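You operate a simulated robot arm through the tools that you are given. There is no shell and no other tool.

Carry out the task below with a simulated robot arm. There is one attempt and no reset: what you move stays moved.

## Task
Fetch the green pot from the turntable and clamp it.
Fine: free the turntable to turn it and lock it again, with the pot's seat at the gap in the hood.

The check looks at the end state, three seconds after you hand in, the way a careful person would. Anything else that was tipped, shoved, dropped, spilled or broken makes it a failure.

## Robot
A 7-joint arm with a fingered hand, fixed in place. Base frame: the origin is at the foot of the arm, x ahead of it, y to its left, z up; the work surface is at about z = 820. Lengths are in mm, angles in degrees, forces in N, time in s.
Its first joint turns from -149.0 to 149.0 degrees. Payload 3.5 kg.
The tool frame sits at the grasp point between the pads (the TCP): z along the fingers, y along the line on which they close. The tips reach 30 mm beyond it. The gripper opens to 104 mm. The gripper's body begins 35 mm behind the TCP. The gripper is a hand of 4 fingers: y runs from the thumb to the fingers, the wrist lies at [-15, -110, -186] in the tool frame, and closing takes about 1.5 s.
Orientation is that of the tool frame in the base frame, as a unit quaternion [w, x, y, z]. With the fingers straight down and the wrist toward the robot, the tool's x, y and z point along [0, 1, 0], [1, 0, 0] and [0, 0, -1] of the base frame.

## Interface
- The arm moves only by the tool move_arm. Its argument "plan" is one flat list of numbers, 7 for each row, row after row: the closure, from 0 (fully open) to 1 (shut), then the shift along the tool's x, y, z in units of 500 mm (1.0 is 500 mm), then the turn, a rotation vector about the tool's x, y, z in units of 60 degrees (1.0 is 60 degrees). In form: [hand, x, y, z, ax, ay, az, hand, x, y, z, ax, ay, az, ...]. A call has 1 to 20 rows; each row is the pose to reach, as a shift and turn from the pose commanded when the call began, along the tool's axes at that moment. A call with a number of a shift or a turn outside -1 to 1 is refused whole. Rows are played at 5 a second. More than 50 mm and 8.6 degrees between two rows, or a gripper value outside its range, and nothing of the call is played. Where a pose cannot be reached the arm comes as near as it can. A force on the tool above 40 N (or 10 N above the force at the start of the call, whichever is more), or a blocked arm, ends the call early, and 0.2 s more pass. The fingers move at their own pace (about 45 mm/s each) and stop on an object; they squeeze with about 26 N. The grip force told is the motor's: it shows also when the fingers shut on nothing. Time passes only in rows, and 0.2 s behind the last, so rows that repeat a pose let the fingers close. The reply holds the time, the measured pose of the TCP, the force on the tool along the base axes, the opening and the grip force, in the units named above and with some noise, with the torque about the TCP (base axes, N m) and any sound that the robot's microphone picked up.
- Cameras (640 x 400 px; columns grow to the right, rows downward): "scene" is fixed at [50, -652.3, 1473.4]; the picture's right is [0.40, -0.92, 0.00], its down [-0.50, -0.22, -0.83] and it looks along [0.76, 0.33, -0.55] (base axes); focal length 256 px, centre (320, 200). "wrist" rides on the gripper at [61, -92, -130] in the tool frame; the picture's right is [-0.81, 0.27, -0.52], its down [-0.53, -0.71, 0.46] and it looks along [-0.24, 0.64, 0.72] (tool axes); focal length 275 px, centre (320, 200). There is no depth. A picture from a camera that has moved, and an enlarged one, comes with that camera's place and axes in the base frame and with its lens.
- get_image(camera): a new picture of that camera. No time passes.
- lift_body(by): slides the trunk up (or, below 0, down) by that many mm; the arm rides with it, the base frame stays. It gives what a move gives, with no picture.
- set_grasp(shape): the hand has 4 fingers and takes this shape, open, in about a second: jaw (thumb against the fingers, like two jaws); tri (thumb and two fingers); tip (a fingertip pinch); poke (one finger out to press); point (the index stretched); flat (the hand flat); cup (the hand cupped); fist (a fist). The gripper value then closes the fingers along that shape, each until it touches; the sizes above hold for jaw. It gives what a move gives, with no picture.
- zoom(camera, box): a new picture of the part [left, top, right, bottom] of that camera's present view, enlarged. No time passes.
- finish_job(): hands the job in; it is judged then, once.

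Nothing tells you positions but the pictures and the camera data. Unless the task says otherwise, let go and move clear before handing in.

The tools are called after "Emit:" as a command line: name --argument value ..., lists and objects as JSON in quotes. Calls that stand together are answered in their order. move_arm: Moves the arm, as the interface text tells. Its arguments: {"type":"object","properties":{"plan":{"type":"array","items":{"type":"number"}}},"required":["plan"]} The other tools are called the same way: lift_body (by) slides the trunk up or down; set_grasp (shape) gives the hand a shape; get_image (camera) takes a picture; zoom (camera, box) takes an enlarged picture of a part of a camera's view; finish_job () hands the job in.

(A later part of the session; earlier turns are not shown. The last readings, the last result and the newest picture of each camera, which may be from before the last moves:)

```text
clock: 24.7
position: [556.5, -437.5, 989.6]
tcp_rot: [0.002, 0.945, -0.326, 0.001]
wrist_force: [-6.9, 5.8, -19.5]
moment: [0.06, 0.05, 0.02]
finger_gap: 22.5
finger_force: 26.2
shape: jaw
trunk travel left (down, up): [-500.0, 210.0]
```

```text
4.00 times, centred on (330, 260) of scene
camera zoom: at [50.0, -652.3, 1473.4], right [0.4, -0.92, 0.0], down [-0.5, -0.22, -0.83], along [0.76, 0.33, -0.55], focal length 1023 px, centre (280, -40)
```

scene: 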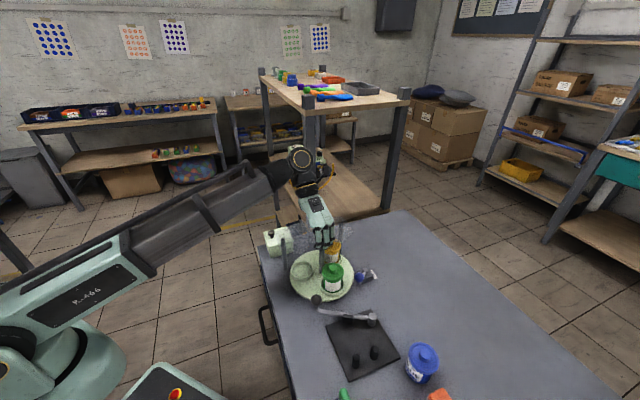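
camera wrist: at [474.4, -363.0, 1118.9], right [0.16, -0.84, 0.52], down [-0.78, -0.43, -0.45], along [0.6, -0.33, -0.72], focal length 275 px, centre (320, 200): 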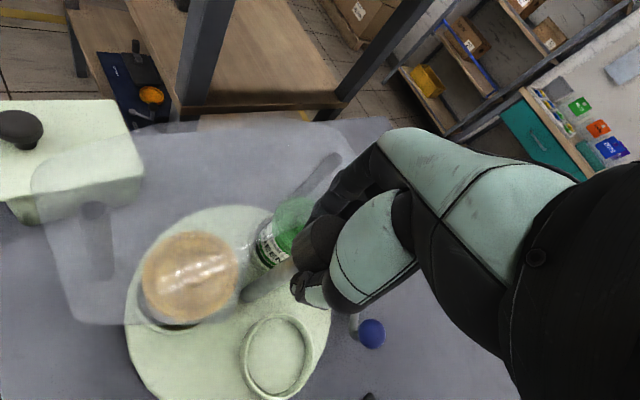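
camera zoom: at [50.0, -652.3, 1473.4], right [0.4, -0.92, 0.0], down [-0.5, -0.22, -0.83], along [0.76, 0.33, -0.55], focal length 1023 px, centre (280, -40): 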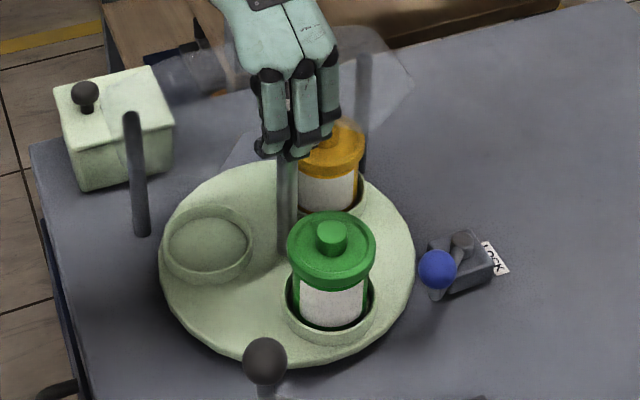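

The turntable followed but appears a few degrees short of the gap. I'll measure before the final nudge.

Emit:
zoom --camera "scene" --box '[284, 244, 364, 304]'

Emit:
get_image --camera "wrist"

```text
6.67 times, centred on (324, 274) of scene
camera zoom: at [50.0, -652.3, 1473.4], right [0.4, -0.92, 0.0], down [-0.5, -0.22, -0.83], along [0.76, 0.33, -0.55], focal length 1705 px, centre (293, -293)
```

zoom: 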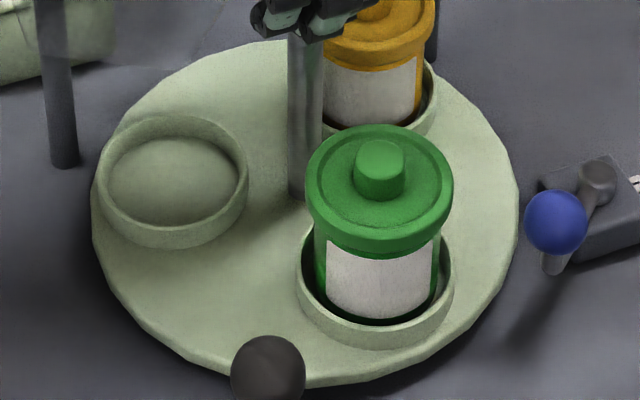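

```text
taken
camera wrist: at [661.5, -402.6, 1118.8], right [-0.81, 0.29, 0.52], down [0.02, 0.89, -0.46], along [-0.59, -0.36, -0.72], focal length 275 px, centre (320, 200)
```

wrist: 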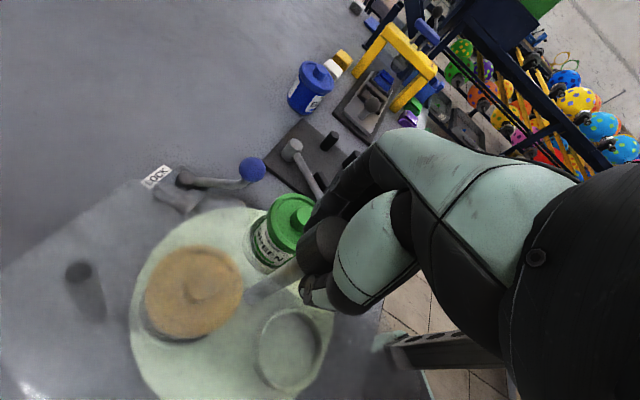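

Emit:
move_arm --plan '[1, 0, 0, 0, 0, 0, 0.05, 1, 0, 0, 0, 0, 0, 0.1, 1, 0, 0, 0, 0, 0, 0.145, 1, 0, 0, 0, 0, 0, 0.145]'

Emit:
zoom --camera "scene" --box '[284, 244, 364, 304]'

```text
clock: 25.7
position: [556.9, -436.9, 989.9]
tcp_rot: [0.002, 0.918, -0.397, 0.0]
wrist_force: [-7.9, 5.5, -20.4]
moment: [0.07, 0.09, 0.02]
finger_gap: 22.0
finger_force: 26.2
shape: jaw
trunk travel left (down, up): [-500.0, 210.0]
```

```text
6.67 times, centred on (324, 274) of scene
camera zoom: at [50.0, -652.3, 1473.4], right [0.4, -0.92, 0.0], down [-0.5, -0.22, -0.83], along [0.76, 0.33, -0.55], focal length 1705 px, centre (293, -293)
```

zoom: 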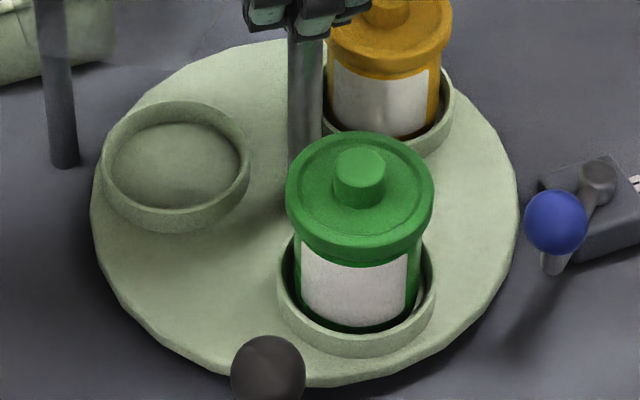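

The green seat is now where the empty seat was, at the gap (about -134°). I'll let go of the knob and lift straight up.

Emit:
move_arm --plan '[0.8, 0, 0, 0, 0, 0, 0, 0.55, 0, 0, 0, 0, 0, 0, 0.55, 0, 0, 0, 0, 0, 0, 0.55, 0, 0, 0, 0, 0, 0, 0.55, 0, 0, -0.03, 0, 0, 0, 0.55, 0, 0, -0.08, 0, 0, 0, 0.55, 0, 0, -0.15, 0, 0, 0, 0.55, 0, 0, -0.22, 0, 0, 0, 0.55, 0, 0, -0.22, 0, 0, 0]'

Emit:
zoom --camera "scene" --box '[284, 244, 364, 304]'

Emit:
zoom --camera "scene" --box '[250, 200, 410, 300]'

```text
clock: 27.7
position: [555.0, -443.8, 1092.9]
tcp_rot: [0.003, 0.919, -0.394, 0.004]
wrist_force: [0.1, -0.4, 0.1]
moment: [-0.05, -0.02, 0.0]
finger_gap: 46.3
finger_force: 0.1
shape: jaw
out of reach, approached as far as the arm can: row 8, 9
trunk travel left (down, up): [-500.0, 210.0]
```

```text
6.67 times, centred on (324, 274) of scene
camera zoom: at [50.0, -652.3, 1473.4], right [0.4, -0.92, 0.0], down [-0.5, -0.22, -0.83], along [0.76, 0.33, -0.55], focal length 1705 px, centre (293, -293)
```

zoom: 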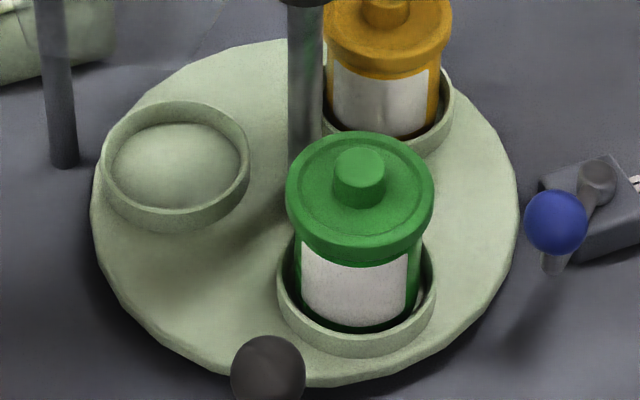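

```text
4.00 times, centred on (330, 250) of scene
camera zoom: at [50.0, -652.3, 1473.4], right [0.4, -0.92, 0.0], down [-0.5, -0.22, -0.83], along [0.76, 0.33, -0.55], focal length 1023 px, centre (280, 0)
```

zoom: 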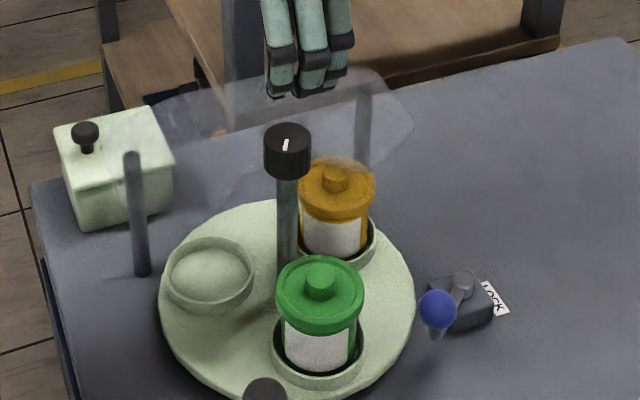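

The turntable stayed put. Now I'll bring the hand back around toward the lock lever, high above everything.

Emit:
move_arm --plan '[0.55, 0.0121, 0.0138, 0, 0, 0, -0.125, 0.55, 0.0243, 0.0277, 0, 0, 0, -0.25, 0.55, 0.0364, 0.0415, 0, 0, 0, -0.375, 0.55, 0.0485, 0.0553, 0, 0, 0, -0.5, 0.55, 0.0607, 0.0692, 0, 0, 0, -0.625, 0.55, 0.0728, 0.083, 0, 0, 0, -0.75, 0.55, 0.0728, 0.083, 0, 0, 0, -0.75]'

```text
clock: 29.3
position: [549.9, -497.4, 1092.7]
tcp_rot: [0.001, 1.0, -0.015, 0.0]
wrist_force: [-0.5, -0.2, -0.3]
moment: [0.02, 0.02, -0.01]
finger_gap: 46.6
finger_force: 0.0
shape: jaw
trunk travel left (down, up): [-500.0, 210.0]
```

Emit:
move_arm --plan '[0.5, -0.0014, 0.0241, 0.013, 0, 0, -0.129, 0.5, -0.0029, 0.0482, 0.026, 0, 0, -0.258, 0.5, -0.0043, 0.0722, 0.04, 0, 0, -0.387, 0.5, -0.0058, 0.0963, 0.053, 0, 0, -0.516, 0.5, -0.0072, 0.1204, 0.066, 0, 0, -0.645, 0.5, -0.0072, 0.1204, 0.066, 0, 0, -0.645]'

Emit:
get_image --camera "wrist"

```text
clock: 30.7
position: [543.3, -558.5, 1059.9]
tcp_rot: [0.002, 0.948, 0.317, -0.001]
wrist_force: [0.1, 0.4, 0.5]
moment: [-0.02, -0.04, 0.02]
finger_gap: 51.5
finger_force: 0.0
shape: jaw
trunk travel left (down, up): [-500.0, 210.0]
```

```text
taken
camera wrist: at [537.9, -449.0, 1188.8], right [-0.48, -0.71, 0.52], down [-0.85, 0.25, -0.46], along [0.19, -0.66, -0.72], focal length 275 px, centre (320, 200)
```

wrist: 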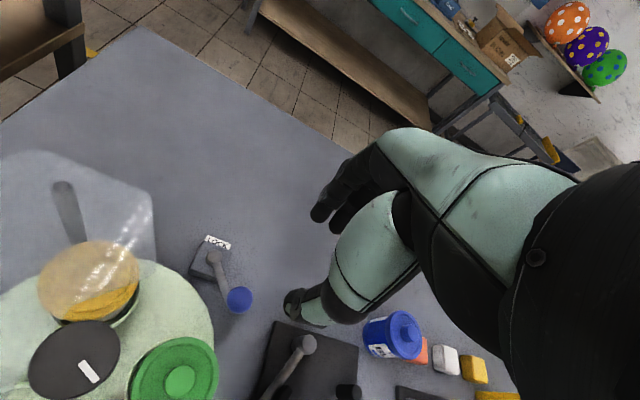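

Emit:
zoom --camera "wrist" --box '[160, 220, 288, 300]'

Emit:
zoom --camera "wrist" --box '[0, 220, 240, 400]'

Emit:
zoom --camera "scene" --box '[340, 250, 404, 290]'

```text
5.00 times, centred on (224, 260) of wrist
camera zoom: at [537.9, -449.0, 1188.8], right [-0.48, -0.71, 0.52], down [-0.85, 0.25, -0.46], along [0.19, -0.66, -0.72], focal length 1376 px, centre (800, -100)
```

zoom: 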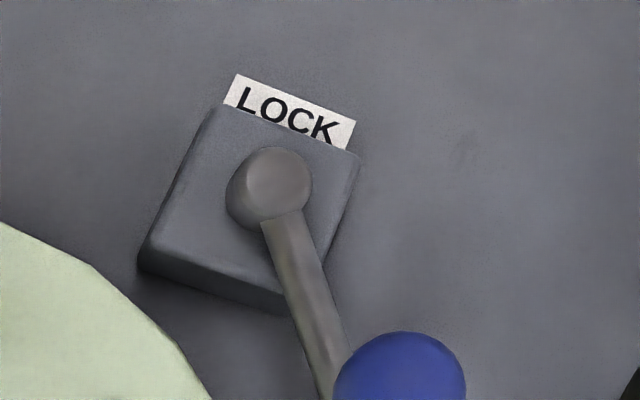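

```text
2.22 times, centred on (120, 310) of wrist
camera zoom: at [537.9, -449.0, 1188.8], right [-0.48, -0.71, 0.52], down [-0.85, 0.25, -0.46], along [0.19, -0.66, -0.72], focal length 612 px, centre (764, -44)
```

zoom: 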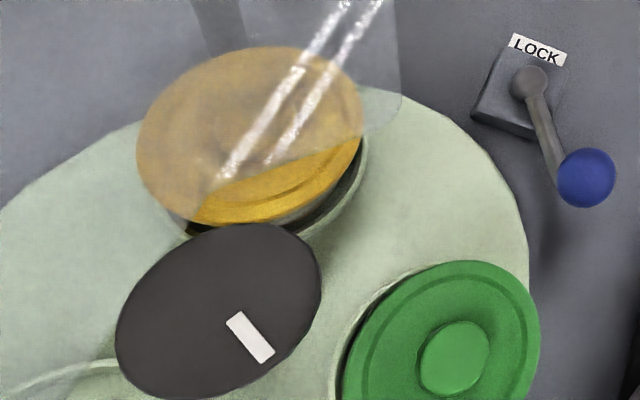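

```text
10.00 times, centred on (372, 270) of scene
camera zoom: at [50.0, -652.3, 1473.4], right [0.4, -0.92, 0.0], down [-0.5, -0.22, -0.83], along [0.76, 0.33, -0.55], focal length 2557 px, centre (-200, -500)
```

zoom: 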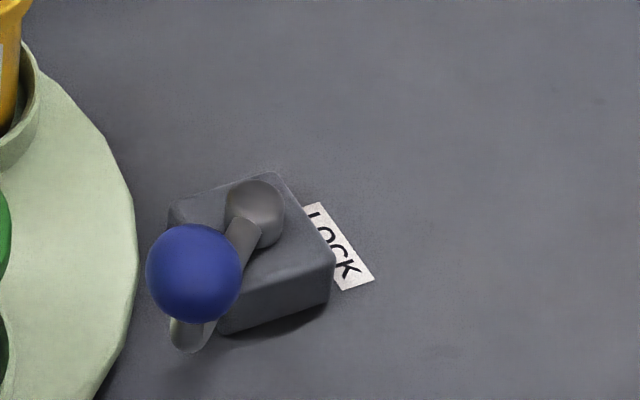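

Emit:
move_arm --plan '[0.42, 0.0025, 0.0056, 0.05, 0, 0, -0.1, 0.42, 0.0025, 0.0056, 0.1, 0, 0, -0.2, 0.42, 0.0025, 0.0056, 0.17, 0, 0, -0.3, 0.42, 0.0025, 0.0056, 0.24, 0, 0, -0.3, 0.42, 0.0025, 0.0056, 0.28, 0, 0, -0.3, 0.42, 0.0025, 0.0056, 0.28, 0, 0, -0.3]'

Emit:
get_image --camera "wrist"

Emit:
zoom --camera "scene" --box '[290, 210, 418, 290]'

```text
clock: 32.1
position: [547.8, -560.1, 920.4]
tcp_rot: [0.002, 0.888, 0.461, -0.001]
wrist_force: [-1.1, 0.7, 0.0]
moment: [0.02, -0.04, -0.02]
finger_gap: 59.9
finger_force: 0.1
shape: jaw
trunk travel left (down, up): [-500.0, 210.0]
```

```text
taken
camera wrist: at [507.9, -457.8, 1049.0], right [-0.24, -0.82, 0.52], down [-0.89, -0.03, -0.45], along [0.39, -0.57, -0.72], focal length 275 px, centre (320, 200)
```

wrist: 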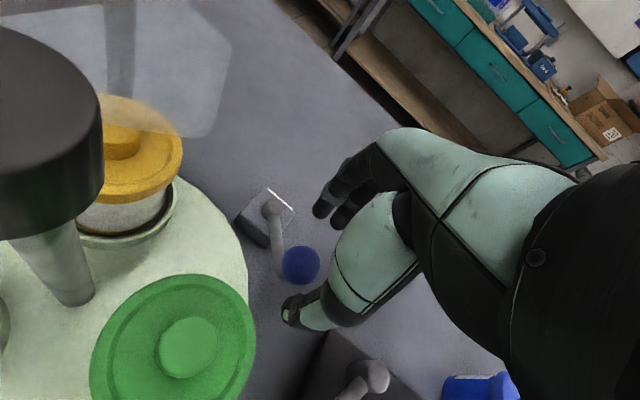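

```text
5.00 times, centred on (354, 250) of scene
camera zoom: at [50.0, -652.3, 1473.4], right [0.4, -0.92, 0.0], down [-0.5, -0.22, -0.83], along [0.76, 0.33, -0.55], focal length 1279 px, centre (150, -50)
```

zoom: 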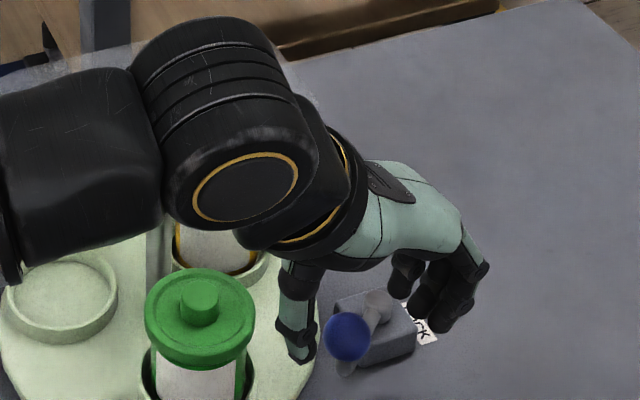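

Emit:
move_arm --plan '[0.42, 0, 0.002, 0.03, 0, 0, 0, 0.42, 0, 0.002, 0.056, 0, 0, 0, 0.42, 0, 0.002, 0.056, 0, 0, 0]'

Emit:
get_image --camera "wrist"

Emit:
zoom --camera "scene" --box '[290, 210, 418, 290]'

```text
clock: 32.9
position: [548.2, -560.3, 892.7]
tcp_rot: [0.002, 0.887, 0.462, -0.002]
wrist_force: [0.3, -0.1, 0.0]
moment: [0.0, 0.02, 0.0]
finger_gap: 59.9
finger_force: 0.0
shape: jaw
trunk travel left (down, up): [-500.0, 210.0]
```

```text
taken
camera wrist: at [507.9, -458.6, 1021.5], right [-0.24, -0.82, 0.52], down [-0.89, -0.03, -0.45], along [0.39, -0.57, -0.72], focal length 275 px, centre (320, 200)
```

wrist: 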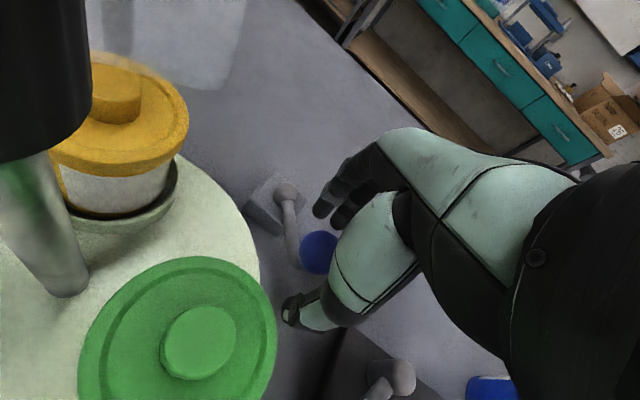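

```text
5.00 times, centred on (354, 250) of scene
camera zoom: at [50.0, -652.3, 1473.4], right [0.4, -0.92, 0.0], down [-0.5, -0.22, -0.83], along [0.76, 0.33, -0.55], focal length 1279 px, centre (150, -50)
```

zoom: 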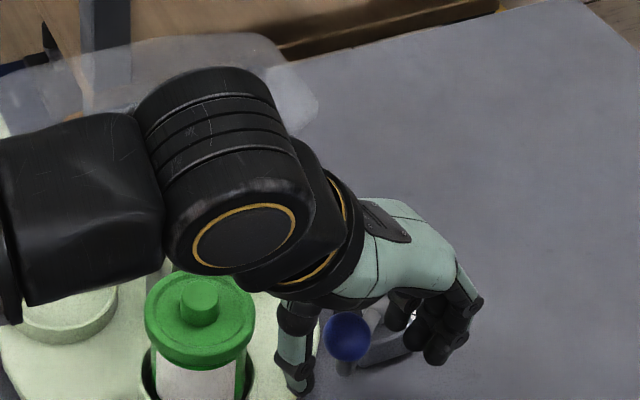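

Emit:
move_arm --plan '[1, 0, 0, 0, 0, 0, 0, 1, 0, 0, 0, 0, 0, 0, 1, 0, 0, 0, 0, 0, 0, 1, 0, 0, 0, 0, 0, 0, 1, 0, 0, 0, 0, 0, 0]'

Emit:
zoom --camera "wrist" --box '[210, 150, 402, 270]'

```text
clock: 34.1
position: [546.0, -561.4, 890.4]
tcp_rot: [0.0, 0.887, 0.462, -0.002]
wrist_force: [-4.0, 1.4, -10.4]
moment: [-0.05, -0.01, 0.02]
finger_gap: 11.0
finger_force: 25.8
shape: jaw
trunk travel left (down, up): [-500.0, 210.0]
```

```text
3.33 times, centred on (306, 210) of wrist
camera zoom: at [507.6, -459.0, 1020.2], right [-0.24, -0.82, 0.52], down [-0.89, -0.03, -0.45], along [0.39, -0.57, -0.72], focal length 918 px, centre (367, 167)
```

zoom: 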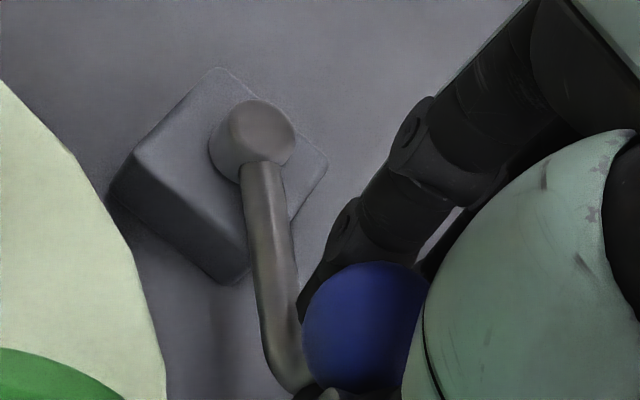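

Emit:
move_arm --plan '[1, -0.0107, 0.005, 0, 0, 0, 0, 1, -0.0213, 0.01, 0, 0, 0, 0, 1, -0.029, 0.017, 0, 0, 0, 0, 1, -0.036, 0.025, 0, 0, 0, 0, 1, -0.042, 0.0335, 0, 0, 0, 0, 1, -0.0478, 0.0426, 0, 0, 0, 0, 1, -0.0525, 0.052, 0, 0, 0, 0, 1, -0.0566, 0.0621, 0, 0, 0, 0, 1, -0.0595, 0.072, 0, 0, 0, 0, 1, -0.0619, 0.0828, 0, 0, 0, 0, 1, -0.0619, 0.0828, 0, 0, 0, 0]'

Emit:
zoom --camera "wrist" --box '[210, 150, 402, 270]'

Emit:
zoom --camera "scene" --box '[290, 210, 418, 290]'

```text
clock: 36.5
position: [563.3, -612.4, 892.1]
tcp_rot: [0.001, 0.887, 0.461, -0.002]
wrist_force: [-5.9, 2.7, -22.5]
moment: [0.02, -0.02, 0.15]
finger_gap: 9.1
finger_force: 26.2
shape: jaw
trunk travel left (down, up): [-500.0, 210.0]
```

```text
3.33 times, centred on (306, 210) of wrist
camera zoom: at [523.6, -509.3, 1020.5], right [-0.24, -0.82, 0.52], down [-0.89, -0.03, -0.45], along [0.39, -0.57, -0.72], focal length 918 px, centre (367, 167)
```

zoom: 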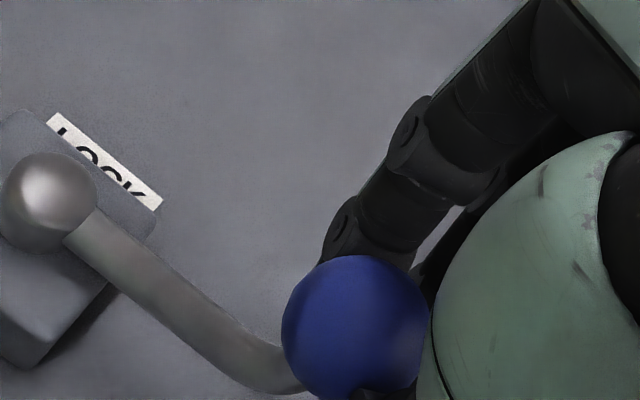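

```text
5.00 times, centred on (354, 250) of scene
camera zoom: at [50.0, -652.3, 1473.4], right [0.4, -0.92, 0.0], down [-0.5, -0.22, -0.83], along [0.76, 0.33, -0.55], focal length 1279 px, centre (150, -50)
```

zoom: 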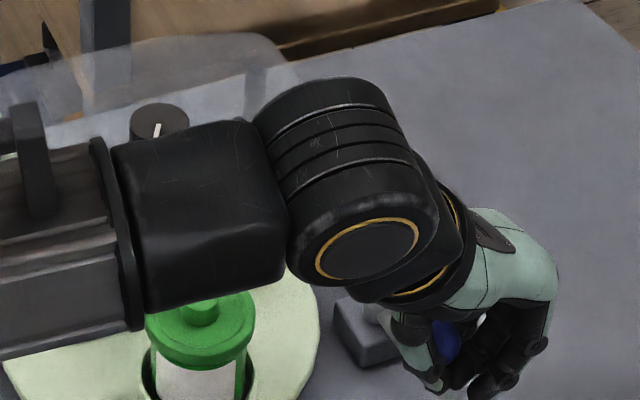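

Emit:
move_arm --plan '[1, -0.0004, 0.004, 0, 0, 0, 0, 1, -0.0007, 0.0098, 0, 0, 0, 0, 1, -0.0009, 0.016, 0, 0, 0, 0, 1, -0.0009, 0.016, 0, 0, 0, 0]'

Emit:
zoom --camera "wrist" --box '[210, 150, 402, 270]'

```text
clock: 37.5
position: [568.0, -615.5, 890.5]
tcp_rot: [0.0, 0.887, 0.461, -0.003]
wrist_force: [-22.2, 7.8, -22.6]
moment: [-0.02, 0.11, 0.12]
finger_gap: 10.5
finger_force: 26.6
shape: jaw
trunk travel left (down, up): [-500.0, 210.0]
```

```text
3.33 times, centred on (306, 210) of wrist
camera zoom: at [528.5, -513.4, 1021.2], right [-0.24, -0.82, 0.52], down [-0.89, -0.03, -0.45], along [0.39, -0.57, -0.72], focal length 918 px, centre (367, 167)
```

zoom: 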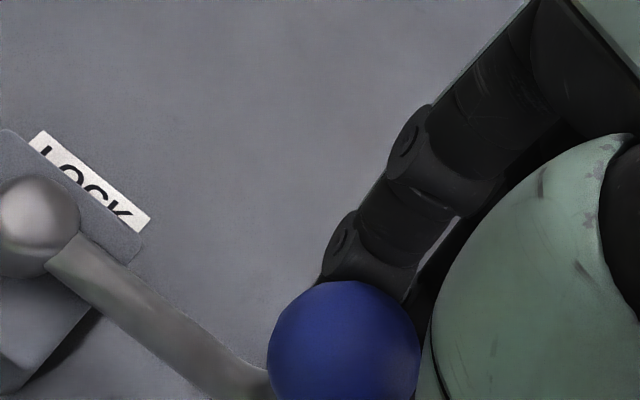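

The lever is back at its locked stop (force rises there again). I'll open and lift away.

Emit:
move_arm --plan '[0.8, 0.0002, -0.006, 0, 0, 0, 0, 0.45, 0.0002, -0.006, 0, 0, 0, 0, 0.45, 0.0002, -0.006, 0, 0, 0, 0, 0.45, 0.0002, -0.006, 0, 0, 0, 0, 0.45, 0.0002, -0.006, -0.04, 0, 0, 0, 0.45, 0.0002, -0.006, -0.1, 0, 0, 0, 0.3, 0.0002, -0.006, -0.18, 0, 0, 0, 0, 0.0002, -0.006, -0.26, 0, 0, 0, 0, 0.0002, -0.006, -0.34, 0, 0, 0, 0, 0.0002, -0.006, -0.34, 0, 0, 0]'

Emit:
get_image --camera "wrist"

Emit:
zoom --camera "scene" --box '[284, 244, 412, 324]'

```text
clock: 39.7
position: [567.9, -612.6, 1061.2]
tcp_rot: [0.002, 0.888, 0.46, -0.001]
wrist_force: [0.3, 0.3, 0.2]
moment: [-0.02, 0.01, -0.02]
finger_gap: 103.5
finger_force: 0.1
shape: jaw
trunk travel left (down, up): [-500.0, 210.0]
```

```text
taken
camera wrist: at [527.5, -509.9, 1191.1], right [-0.24, -0.82, 0.52], down [-0.89, -0.03, -0.45], along [0.39, -0.57, -0.72], focal length 275 px, centre (320, 200)
```

wrist: 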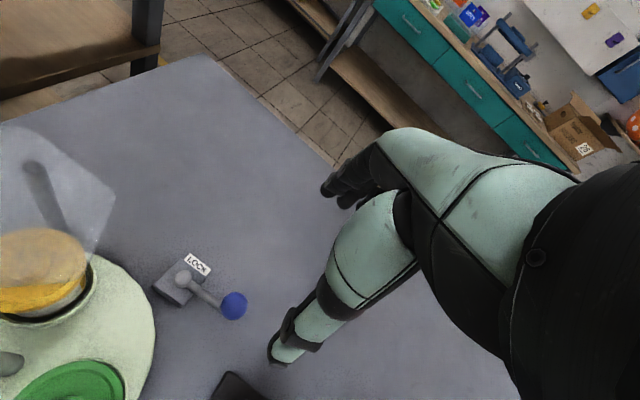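

```text
5.00 times, centred on (348, 284) of scene
camera zoom: at [50.0, -652.3, 1473.4], right [0.4, -0.92, 0.0], down [-0.5, -0.22, -0.83], along [0.76, 0.33, -0.55], focal length 1279 px, centre (180, -220)
```

zoom: 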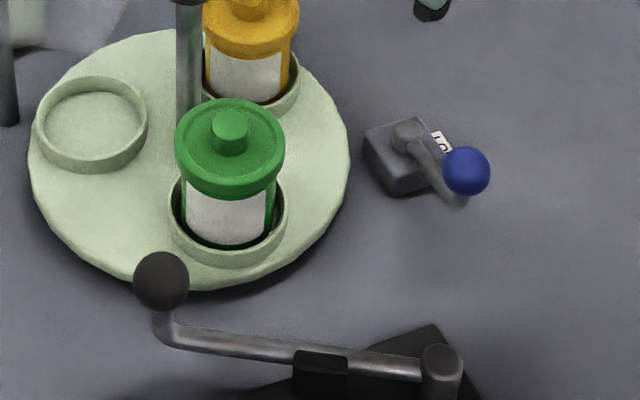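

The lock lever is exactly back at its first position and the green pot sits in the gap. Now I'll take close looks at the green pot and at the clamp to plan the grasp and the placement.

Emit:
zoom --camera "scene" --box '[304, 256, 352, 286]'

Emit:
zoom --camera "scene" --box '[320, 300, 416, 360]'

Emit:
zoom --camera "scene" --box '[320, 330, 432, 400]'

```text
13.33 times, centred on (328, 271) of scene
camera zoom: at [50.0, -652.3, 1473.4], right [0.4, -0.92, 0.0], down [-0.5, -0.22, -0.83], along [0.76, 0.33, -0.55], focal length 3410 px, centre (213, -747)
```

zoom: 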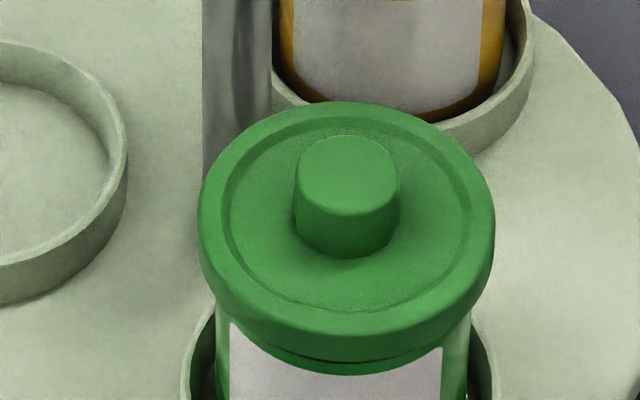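

```text
6.67 times, centred on (368, 330) of scene
camera zoom: at [50.0, -652.3, 1473.4], right [0.4, -0.92, 0.0], down [-0.5, -0.22, -0.83], along [0.76, 0.33, -0.55], focal length 1705 px, centre (0, -667)
```

zoom: 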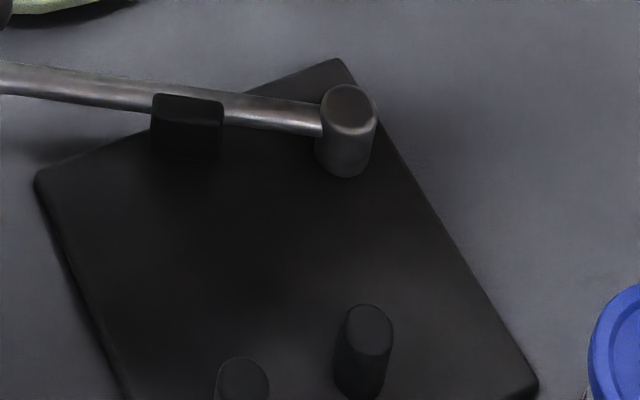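

```text
5.71 times, centred on (376, 365) of scene
camera zoom: at [50.0, -652.3, 1473.4], right [0.4, -0.92, 0.0], down [-0.5, -0.22, -0.83], along [0.76, 0.33, -0.55], focal length 1461 px, centre (0, -743)
```

zoom: 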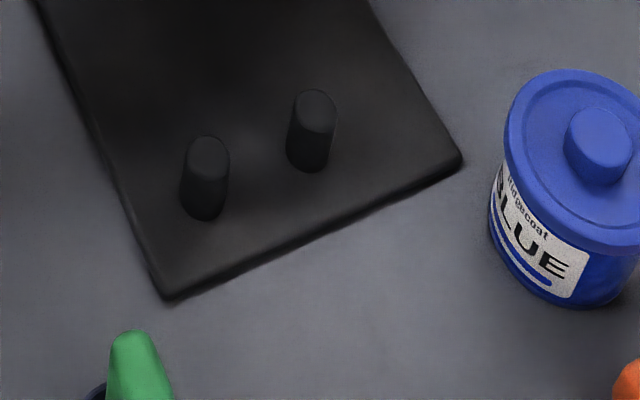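

Emit:
move_arm --plan '[0, 0.0376, -0.0605, 0, 0, 0, 0.04, 0, 0.0751, -0.1209, 0, 0, 0, 0.083, 0, 0.1127, -0.1814, 0.03, 0, 0, 0.125, 0, 0.1502, -0.2418, 0.062, 0, 0, 0.1667, 0, 0.1502, -0.2418, 0.062, 0, 0, 0.1667]'

Emit:
get_image --camera "wrist"

Emit:
zoom --camera "scene" --box '[270, 210, 398, 290]'

```text
clock: 40.9
position: [511.0, -483.0, 1030.7]
tcp_rot: [0.001, 0.924, 0.382, -0.001]
wrist_force: [0.2, 0.6, 0.0]
moment: [0.0, -0.03, 0.03]
finger_gap: 103.5
finger_force: 0.0
shape: jaw
trunk travel left (down, up): [-500.0, 210.0]
```

```text
taken
camera wrist: at [490.0, -374.3, 1160.4], right [-0.38, -0.76, 0.52], down [-0.88, 0.13, -0.46], along [0.28, -0.63, -0.72], focal length 275 px, centre (320, 200)
```

wrist: 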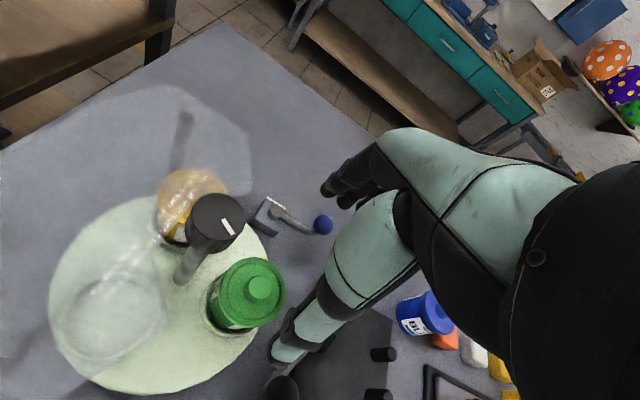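

```text
5.00 times, centred on (334, 250) of scene
camera zoom: at [50.0, -652.3, 1473.4], right [0.4, -0.92, 0.0], down [-0.5, -0.22, -0.83], along [0.76, 0.33, -0.55], focal length 1279 px, centre (250, -50)
```

zoom: 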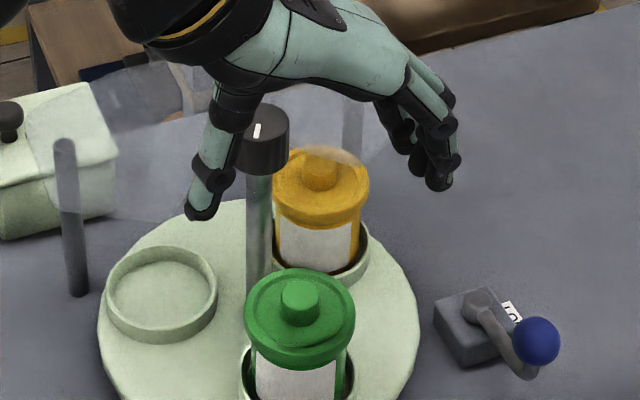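

Emit:
zoom --camera "wrist" --box '[190, 240, 318, 320]'

Emit:
zoom --camera "wrist" --box '[240, 280, 432, 400]'

```text
5.00 times, centred on (254, 280) of wrist
camera zoom: at [490.0, -374.3, 1160.4], right [-0.38, -0.76, 0.52], down [-0.88, 0.13, -0.46], along [0.28, -0.63, -0.72], focal length 1376 px, centre (650, -200)
```

zoom: 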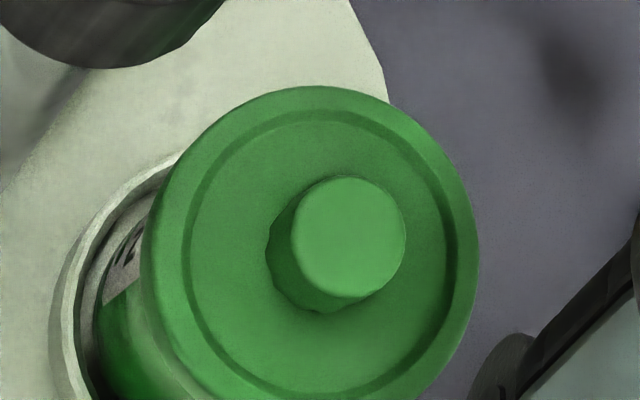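

```text
3.33 times, centred on (336, 340) of wrist
camera zoom: at [490.0, -374.3, 1160.4], right [-0.38, -0.76, 0.52], down [-0.88, 0.13, -0.46], along [0.28, -0.63, -0.72], focal length 918 px, centre (267, -267)
```

zoom: 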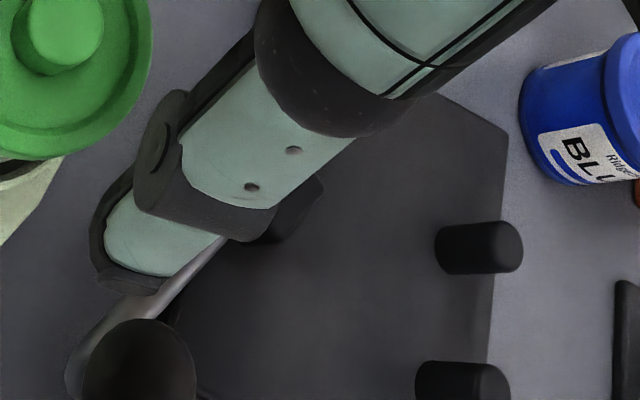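

Emit:
move_arm --plan '[0, 0.005, -0.0036, 0.05, 0, 0, 0, 0, 0.005, -0.0036, 0.1, 0, 0, 0, 0, 0.005, -0.0036, 0.15, 0, 0, 0, 0, 0.005, -0.0036, 0.19, 0, 0, 0, 0, 0.005, -0.0036, 0.2154, 0, 0, 0, 0, 0.005, -0.0036, 0.2154, 0, 0, 0]'

Emit:
get_image --camera "wrist"

Emit:
zoom --camera "scene" --box '[270, 220, 398, 300]'

```text
clock: 42.3
position: [511.4, -480.9, 922.4]
tcp_rot: [0.002, 0.924, 0.382, 0.0]
wrist_force: [0.4, -0.2, 0.0]
moment: [0.03, 0.0, -0.02]
finger_gap: 103.8
finger_force: 0.1
shape: jaw
trunk travel left (down, up): [-500.0, 210.0]
```

```text
taken
camera wrist: at [490.9, -371.6, 1052.1], right [-0.38, -0.77, 0.52], down [-0.88, 0.13, -0.46], along [0.28, -0.63, -0.72], focal length 275 px, centre (320, 200)
```

wrist: 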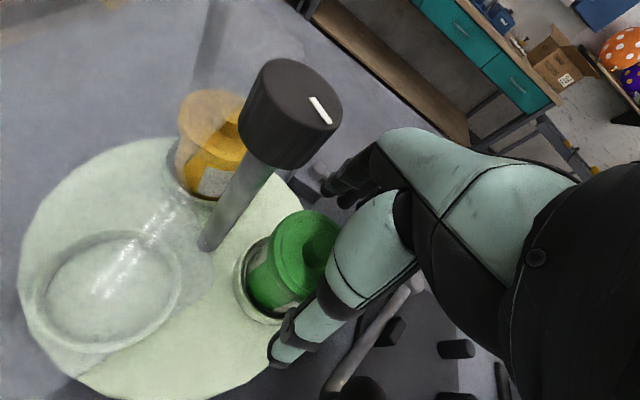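

```text
5.00 times, centred on (334, 260) of scene
camera zoom: at [50.0, -652.3, 1473.4], right [0.4, -0.92, 0.0], down [-0.5, -0.22, -0.83], along [0.76, 0.33, -0.55], focal length 1279 px, centre (250, -100)
```

zoom: 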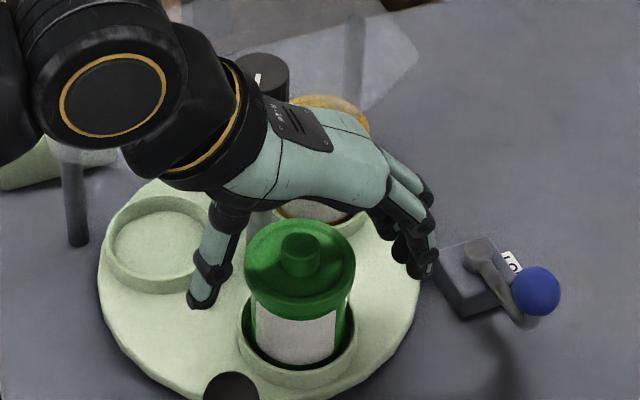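

Emit:
move_arm --plan '[0.3, 0, 0, 0, 0, 0, 0, 1, 0, 0, 0, 0, 0, 0, 1, 0, 0, 0, 0, 0, 0, 1, 0, 0, 0, 0, 0, 0, 1, 0, 0, 0, 0, 0, 0, 1, 0, 0, 0, 0, 0, 0, 1, 0, 0, 0, 0, 0, 0]'

Emit:
get_image --camera "wrist"

Emit:
zoom --camera "scene" --box '[270, 220, 398, 300]'

```text
clock: 43.9
position: [510.9, -479.5, 922.2]
tcp_rot: [0.001, 0.924, 0.382, -0.001]
wrist_force: [0.5, 0.2, 1.0]
moment: [0.02, 0.0, -0.01]
finger_gap: 59.4
finger_force: 26.1
shape: jaw
trunk travel left (down, up): [-500.0, 210.0]
```

```text
taken
camera wrist: at [490.9, -371.6, 1052.3], right [-0.38, -0.77, 0.52], down [-0.88, 0.13, -0.46], along [0.28, -0.63, -0.72], focal length 275 px, centre (320, 200)
```

wrist: 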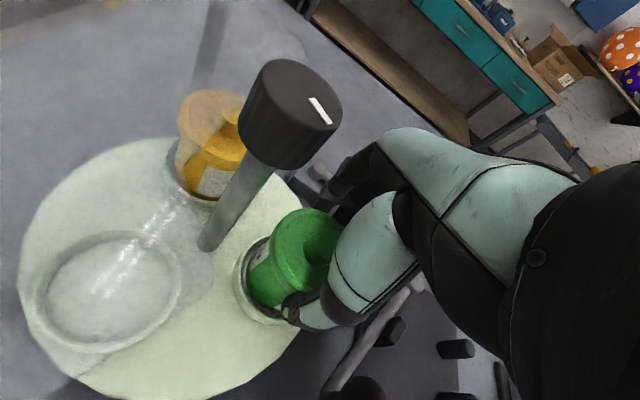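

```text
5.00 times, centred on (334, 260) of scene
camera zoom: at [50.0, -652.3, 1473.4], right [0.4, -0.92, 0.0], down [-0.5, -0.22, -0.83], along [0.76, 0.33, -0.55], focal length 1279 px, centre (250, -100)
```

zoom: 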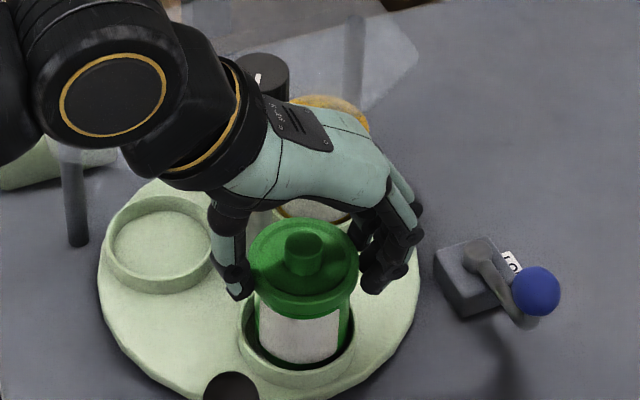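

The hand holds the green pot by its lid rim. I'll lift it a little to test the grip.

Emit:
move_arm --plan '[1, 0, 0, -0.01, 0, 0, 0, 1, 0, 0, -0.03, 0, 0, 0, 1, 0, 0, -0.05, 0, 0, 0, 1, 0, 0, -0.05, 0, 0, 0]'

Emit:
zoom --camera "scene" --box '[270, 220, 398, 300]'

```text
clock: 44.9
position: [512.8, -479.8, 947.5]
tcp_rot: [0.001, 0.924, 0.382, -0.001]
wrist_force: [-0.8, 0.4, -1.3]
moment: [0.0, 0.03, 0.01]
finger_gap: 59.6
finger_force: 25.9
shape: jaw
trunk travel left (down, up): [-500.0, 210.0]
```

```text
5.00 times, centred on (334, 260) of scene
camera zoom: at [50.0, -652.3, 1473.4], right [0.4, -0.92, 0.0], down [-0.5, -0.22, -0.83], along [0.76, 0.33, -0.55], focal length 1279 px, centre (250, -100)
```

zoom: 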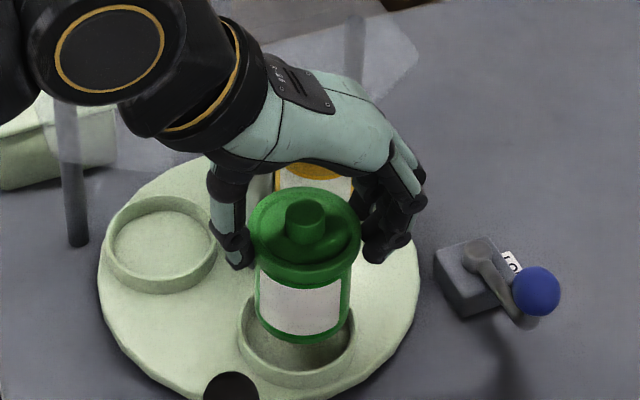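

The whole pot comes up cleanly. I'll lift it clear and carry it over to the clamp plate, above where it should sit against the two posts (about (388,-609)).

Emit:
move_arm --plan '[1, 0, 0, -0.04, 0, 0, 0, 1, 0, 0, -0.09, 0, 0, 0, 1, 0, 0, -0.145, 0, 0, 0, 1, -0.05, 0.001, -0.145, 0, 0, 0, 1, -0.12, 0.002, -0.145, 0, 0, 0, 1, -0.19, 0.004, -0.145, 0, 0, 0, 1, -0.26, 0.006, -0.145, 0, 0, 0, 1, -0.32, 0.007, -0.145, 0, 0, 0, 1, -0.3577, 0.0074, -0.145, 0, 0, 0, 1, -0.3577, 0.0074, -0.145, 0, 0, 0]'

Emit:
get_image --camera "wrist"

Emit:
get_image --camera "scene"

```text
clock: 47.1
position: [388.3, -608.7, 1021.0]
tcp_rot: [0.002, 0.924, 0.382, -0.001]
wrist_force: [0.6, 0.7, -0.9]
moment: [-0.04, -0.02, 0.02]
finger_gap: 59.5
finger_force: 25.8
shape: jaw
trunk travel left (down, up): [-500.0, 210.0]
```

```text
taken
camera wrist: at [366.8, -500.4, 1151.1], right [-0.38, -0.77, 0.52], down [-0.88, 0.13, -0.46], along [0.28, -0.63, -0.72], focal length 275 px, centre (320, 200)
```

wrist: 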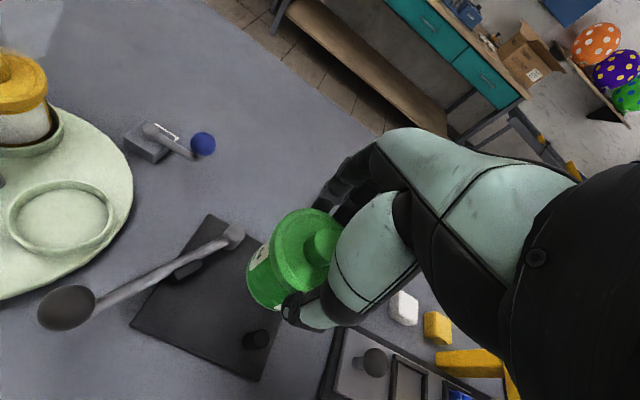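

```text
taken
```

scene: 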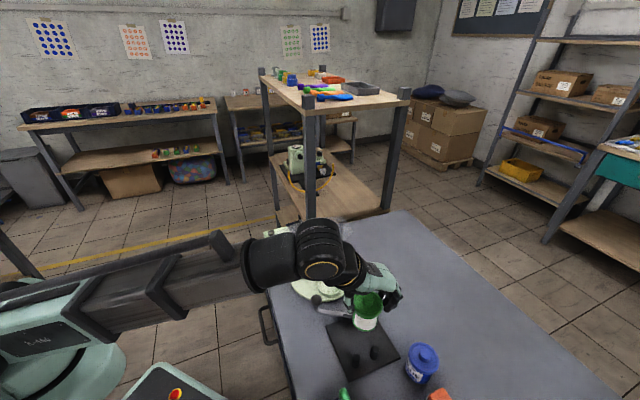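

Emit:
zoom --camera "wrist" --box '[110, 200, 302, 380]'

Emit:
zoom --camera "scene" --box '[310, 280, 422, 390]'

```text
2.22 times, centred on (206, 290) of wrist
camera zoom: at [366.8, -500.4, 1151.1], right [-0.38, -0.77, 0.52], down [-0.88, 0.13, -0.46], along [0.28, -0.63, -0.72], focal length 612 px, centre (573, 0)
```

zoom: 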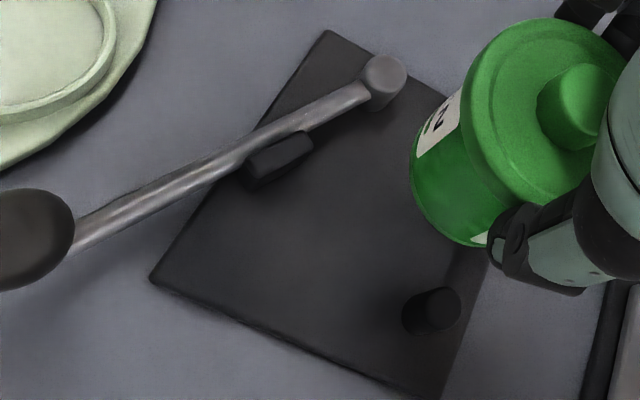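

```text
3.64 times, centred on (366, 335) of scene
camera zoom: at [50.0, -652.3, 1473.4], right [0.4, -0.92, 0.0], down [-0.5, -0.22, -0.83], along [0.76, 0.33, -0.55], focal length 930 px, centre (153, -291)
```

zoom: 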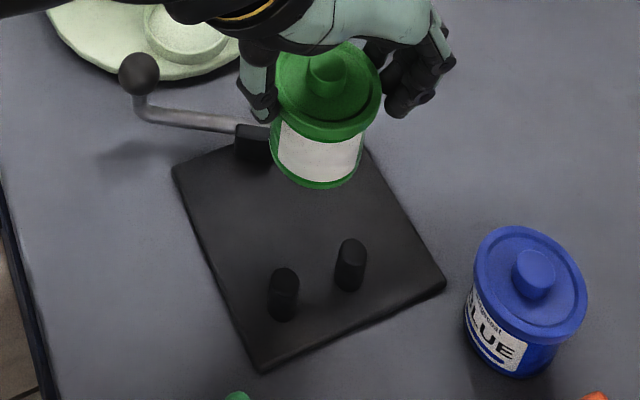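

Emit:
zoom --camera "scene" --box '[340, 285, 404, 335]'

```text
8.00 times, centred on (372, 310) of scene
camera zoom: at [50.0, -652.3, 1473.4], right [0.4, -0.92, 0.0], down [-0.5, -0.22, -0.83], along [0.76, 0.33, -0.55], focal length 2046 px, centre (-96, -680)
```

zoom: 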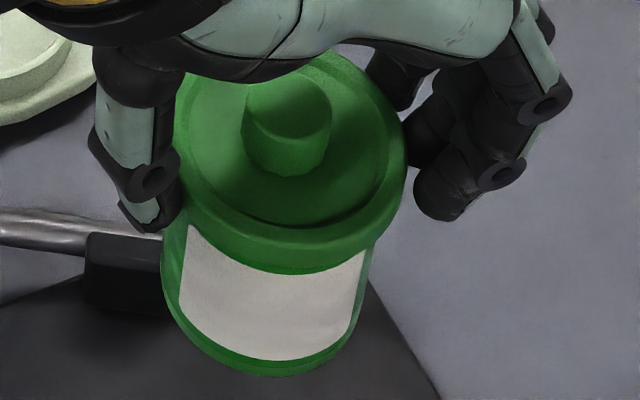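

Emit:
move_arm --plan '[1, 0, -0.005, 0.06, 0, 0, 0, 1, 0, -0.005, 0.12, 0, 0, 0, 1, 0, -0.005, 0.182, 0, 0, 0, 1, 0, -0.005, 0.182, 0, 0, 0]'

Emit:
zoom --camera "scene" --box '[320, 290, 416, 370]'

Emit:
get_image --camera "wrist"

```text
clock: 48.1
position: [386.0, -608.9, 929.3]
tcp_rot: [0.001, 0.924, 0.382, -0.001]
wrist_force: [0.6, -0.3, -1.6]
moment: [0.0, -0.02, 0.0]
finger_gap: 59.5
finger_force: 25.7
shape: jaw
trunk travel left (down, up): [-500.0, 210.0]
```

```text
5.00 times, centred on (368, 330) of scene
camera zoom: at [50.0, -652.3, 1473.4], right [0.4, -0.92, 0.0], down [-0.5, -0.22, -0.83], along [0.76, 0.33, -0.55], focal length 1279 px, centre (80, -450)
```

zoom: 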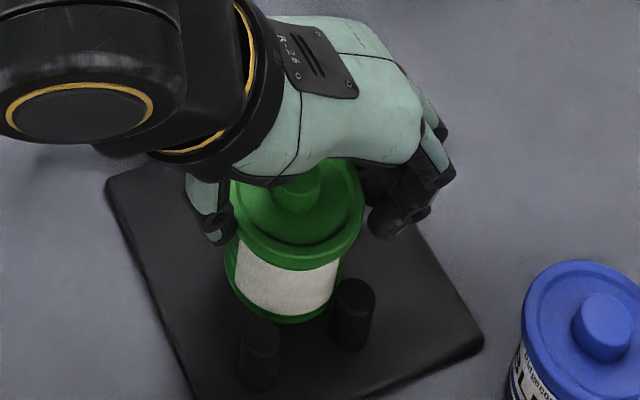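

```text
taken
camera wrist: at [364.5, -499.9, 1058.7], right [-0.38, -0.77, 0.52], down [-0.88, 0.13, -0.46], along [0.28, -0.63, -0.72], focal length 275 px, centre (320, 200)
```

wrist: 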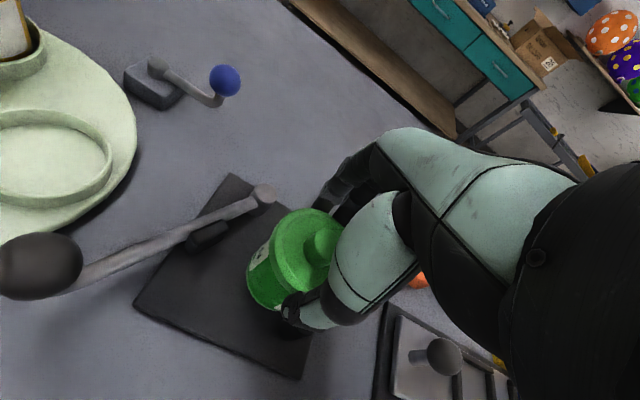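

Emit:
move_arm --plan '[1, 0.002, 0, 0.01, 0, 0, 0, 1, 0.004, 0, 0.02, 0, 0, 0, 1, 0.004, 0, 0.0286, 0, 0, 0, 1, 0.004, 0, 0.0286, 0, 0, 0]'

```text
clock: 49.1
position: [386.7, -604.8, 914.5]
tcp_rot: [0.002, 0.925, 0.381, -0.001]
wrist_force: [0.5, 0.8, -0.8]
moment: [0.01, 0.0, 0.02]
finger_gap: 59.3
finger_force: 25.9
shape: jaw
trunk travel left (down, up): [-500.0, 210.0]
```

Emit:
move_arm --plan '[1, 0, 0, 0.003, 0, 0, 0, 1, 0, 0, 0.006, 0, 0, 0, 1, 0, 0, 0.006, 0, 0, 0]'

Emit:
zoom --camera "scene" --box '[330, 310, 394, 360]'

```text
clock: 49.9
position: [387.3, -605.6, 912.6]
tcp_rot: [0.002, 0.924, 0.382, -0.002]
wrist_force: [-0.2, 0.4, -0.9]
moment: [0.01, 0.01, 0.0]
finger_gap: 59.4
finger_force: 26.5
shape: jaw
trunk travel left (down, up): [-500.0, 210.0]
```

```text
8.00 times, centred on (362, 335) of scene
camera zoom: at [50.0, -652.3, 1473.4], right [0.4, -0.92, 0.0], down [-0.5, -0.22, -0.83], along [0.76, 0.33, -0.55], focal length 2046 px, centre (-16, -880)
```

zoom: 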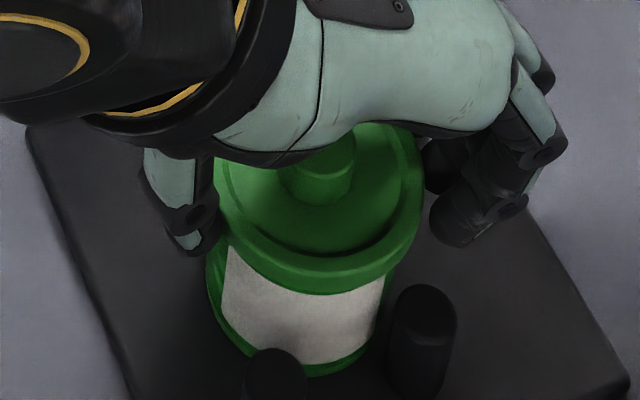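

Emit:
move_arm --plan '[1, 0, 0, 0.003, 0, 0, 0, 1, 0, 0, 0.006, 0, 0, 0, 1, 0, 0, 0.006, 0, 0, 0]'

```text
clock: 50.7
position: [388.1, -605.2, 910.0]
tcp_rot: [0.002, 0.924, 0.381, -0.001]
wrist_force: [-0.9, -0.1, 5.0]
moment: [-0.04, -0.03, 0.01]
finger_gap: 59.5
finger_force: 26.2
shape: jaw
trunk travel left (down, up): [-500.0, 210.0]
```

Emit:
move_arm --plan '[1, 0, 0, 0.002, 0, 0, 0, 1, 0, 0, 0.002, 0, 0, 0]'

Emit:
zoom --camera "scene" --box '[330, 310, 394, 360]'

Emit:
get_image --camera "wrist"

```text
clock: 51.3
position: [388.1, -604.2, 909.9]
tcp_rot: [0.003, 0.924, 0.382, -0.001]
wrist_force: [-0.6, 0.0, 9.5]
moment: [-0.06, -0.01, -0.01]
finger_gap: 59.2
finger_force: 26.1
shape: jaw
trunk travel left (down, up): [-500.0, 210.0]
```

```text
8.00 times, centred on (362, 335) of scene
camera zoom: at [50.0, -652.3, 1473.4], right [0.4, -0.92, 0.0], down [-0.5, -0.22, -0.83], along [0.76, 0.33, -0.55], focal length 2046 px, centre (-16, -880)
```

zoom: 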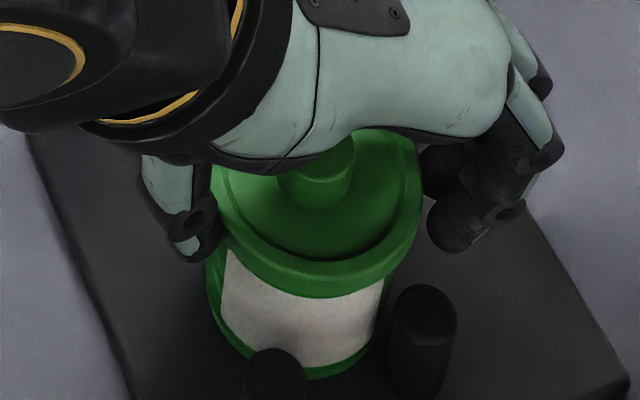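

```text
taken
camera wrist: at [366.0, -496.7, 1038.9], right [-0.38, -0.76, 0.52], down [-0.88, 0.13, -0.46], along [0.28, -0.63, -0.72], focal length 275 px, centre (320, 200)
```

wrist: 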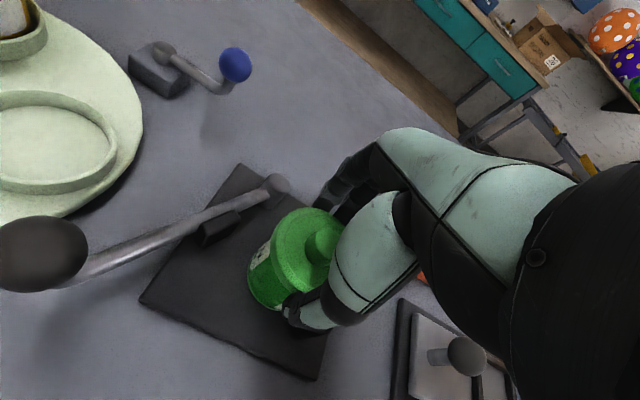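

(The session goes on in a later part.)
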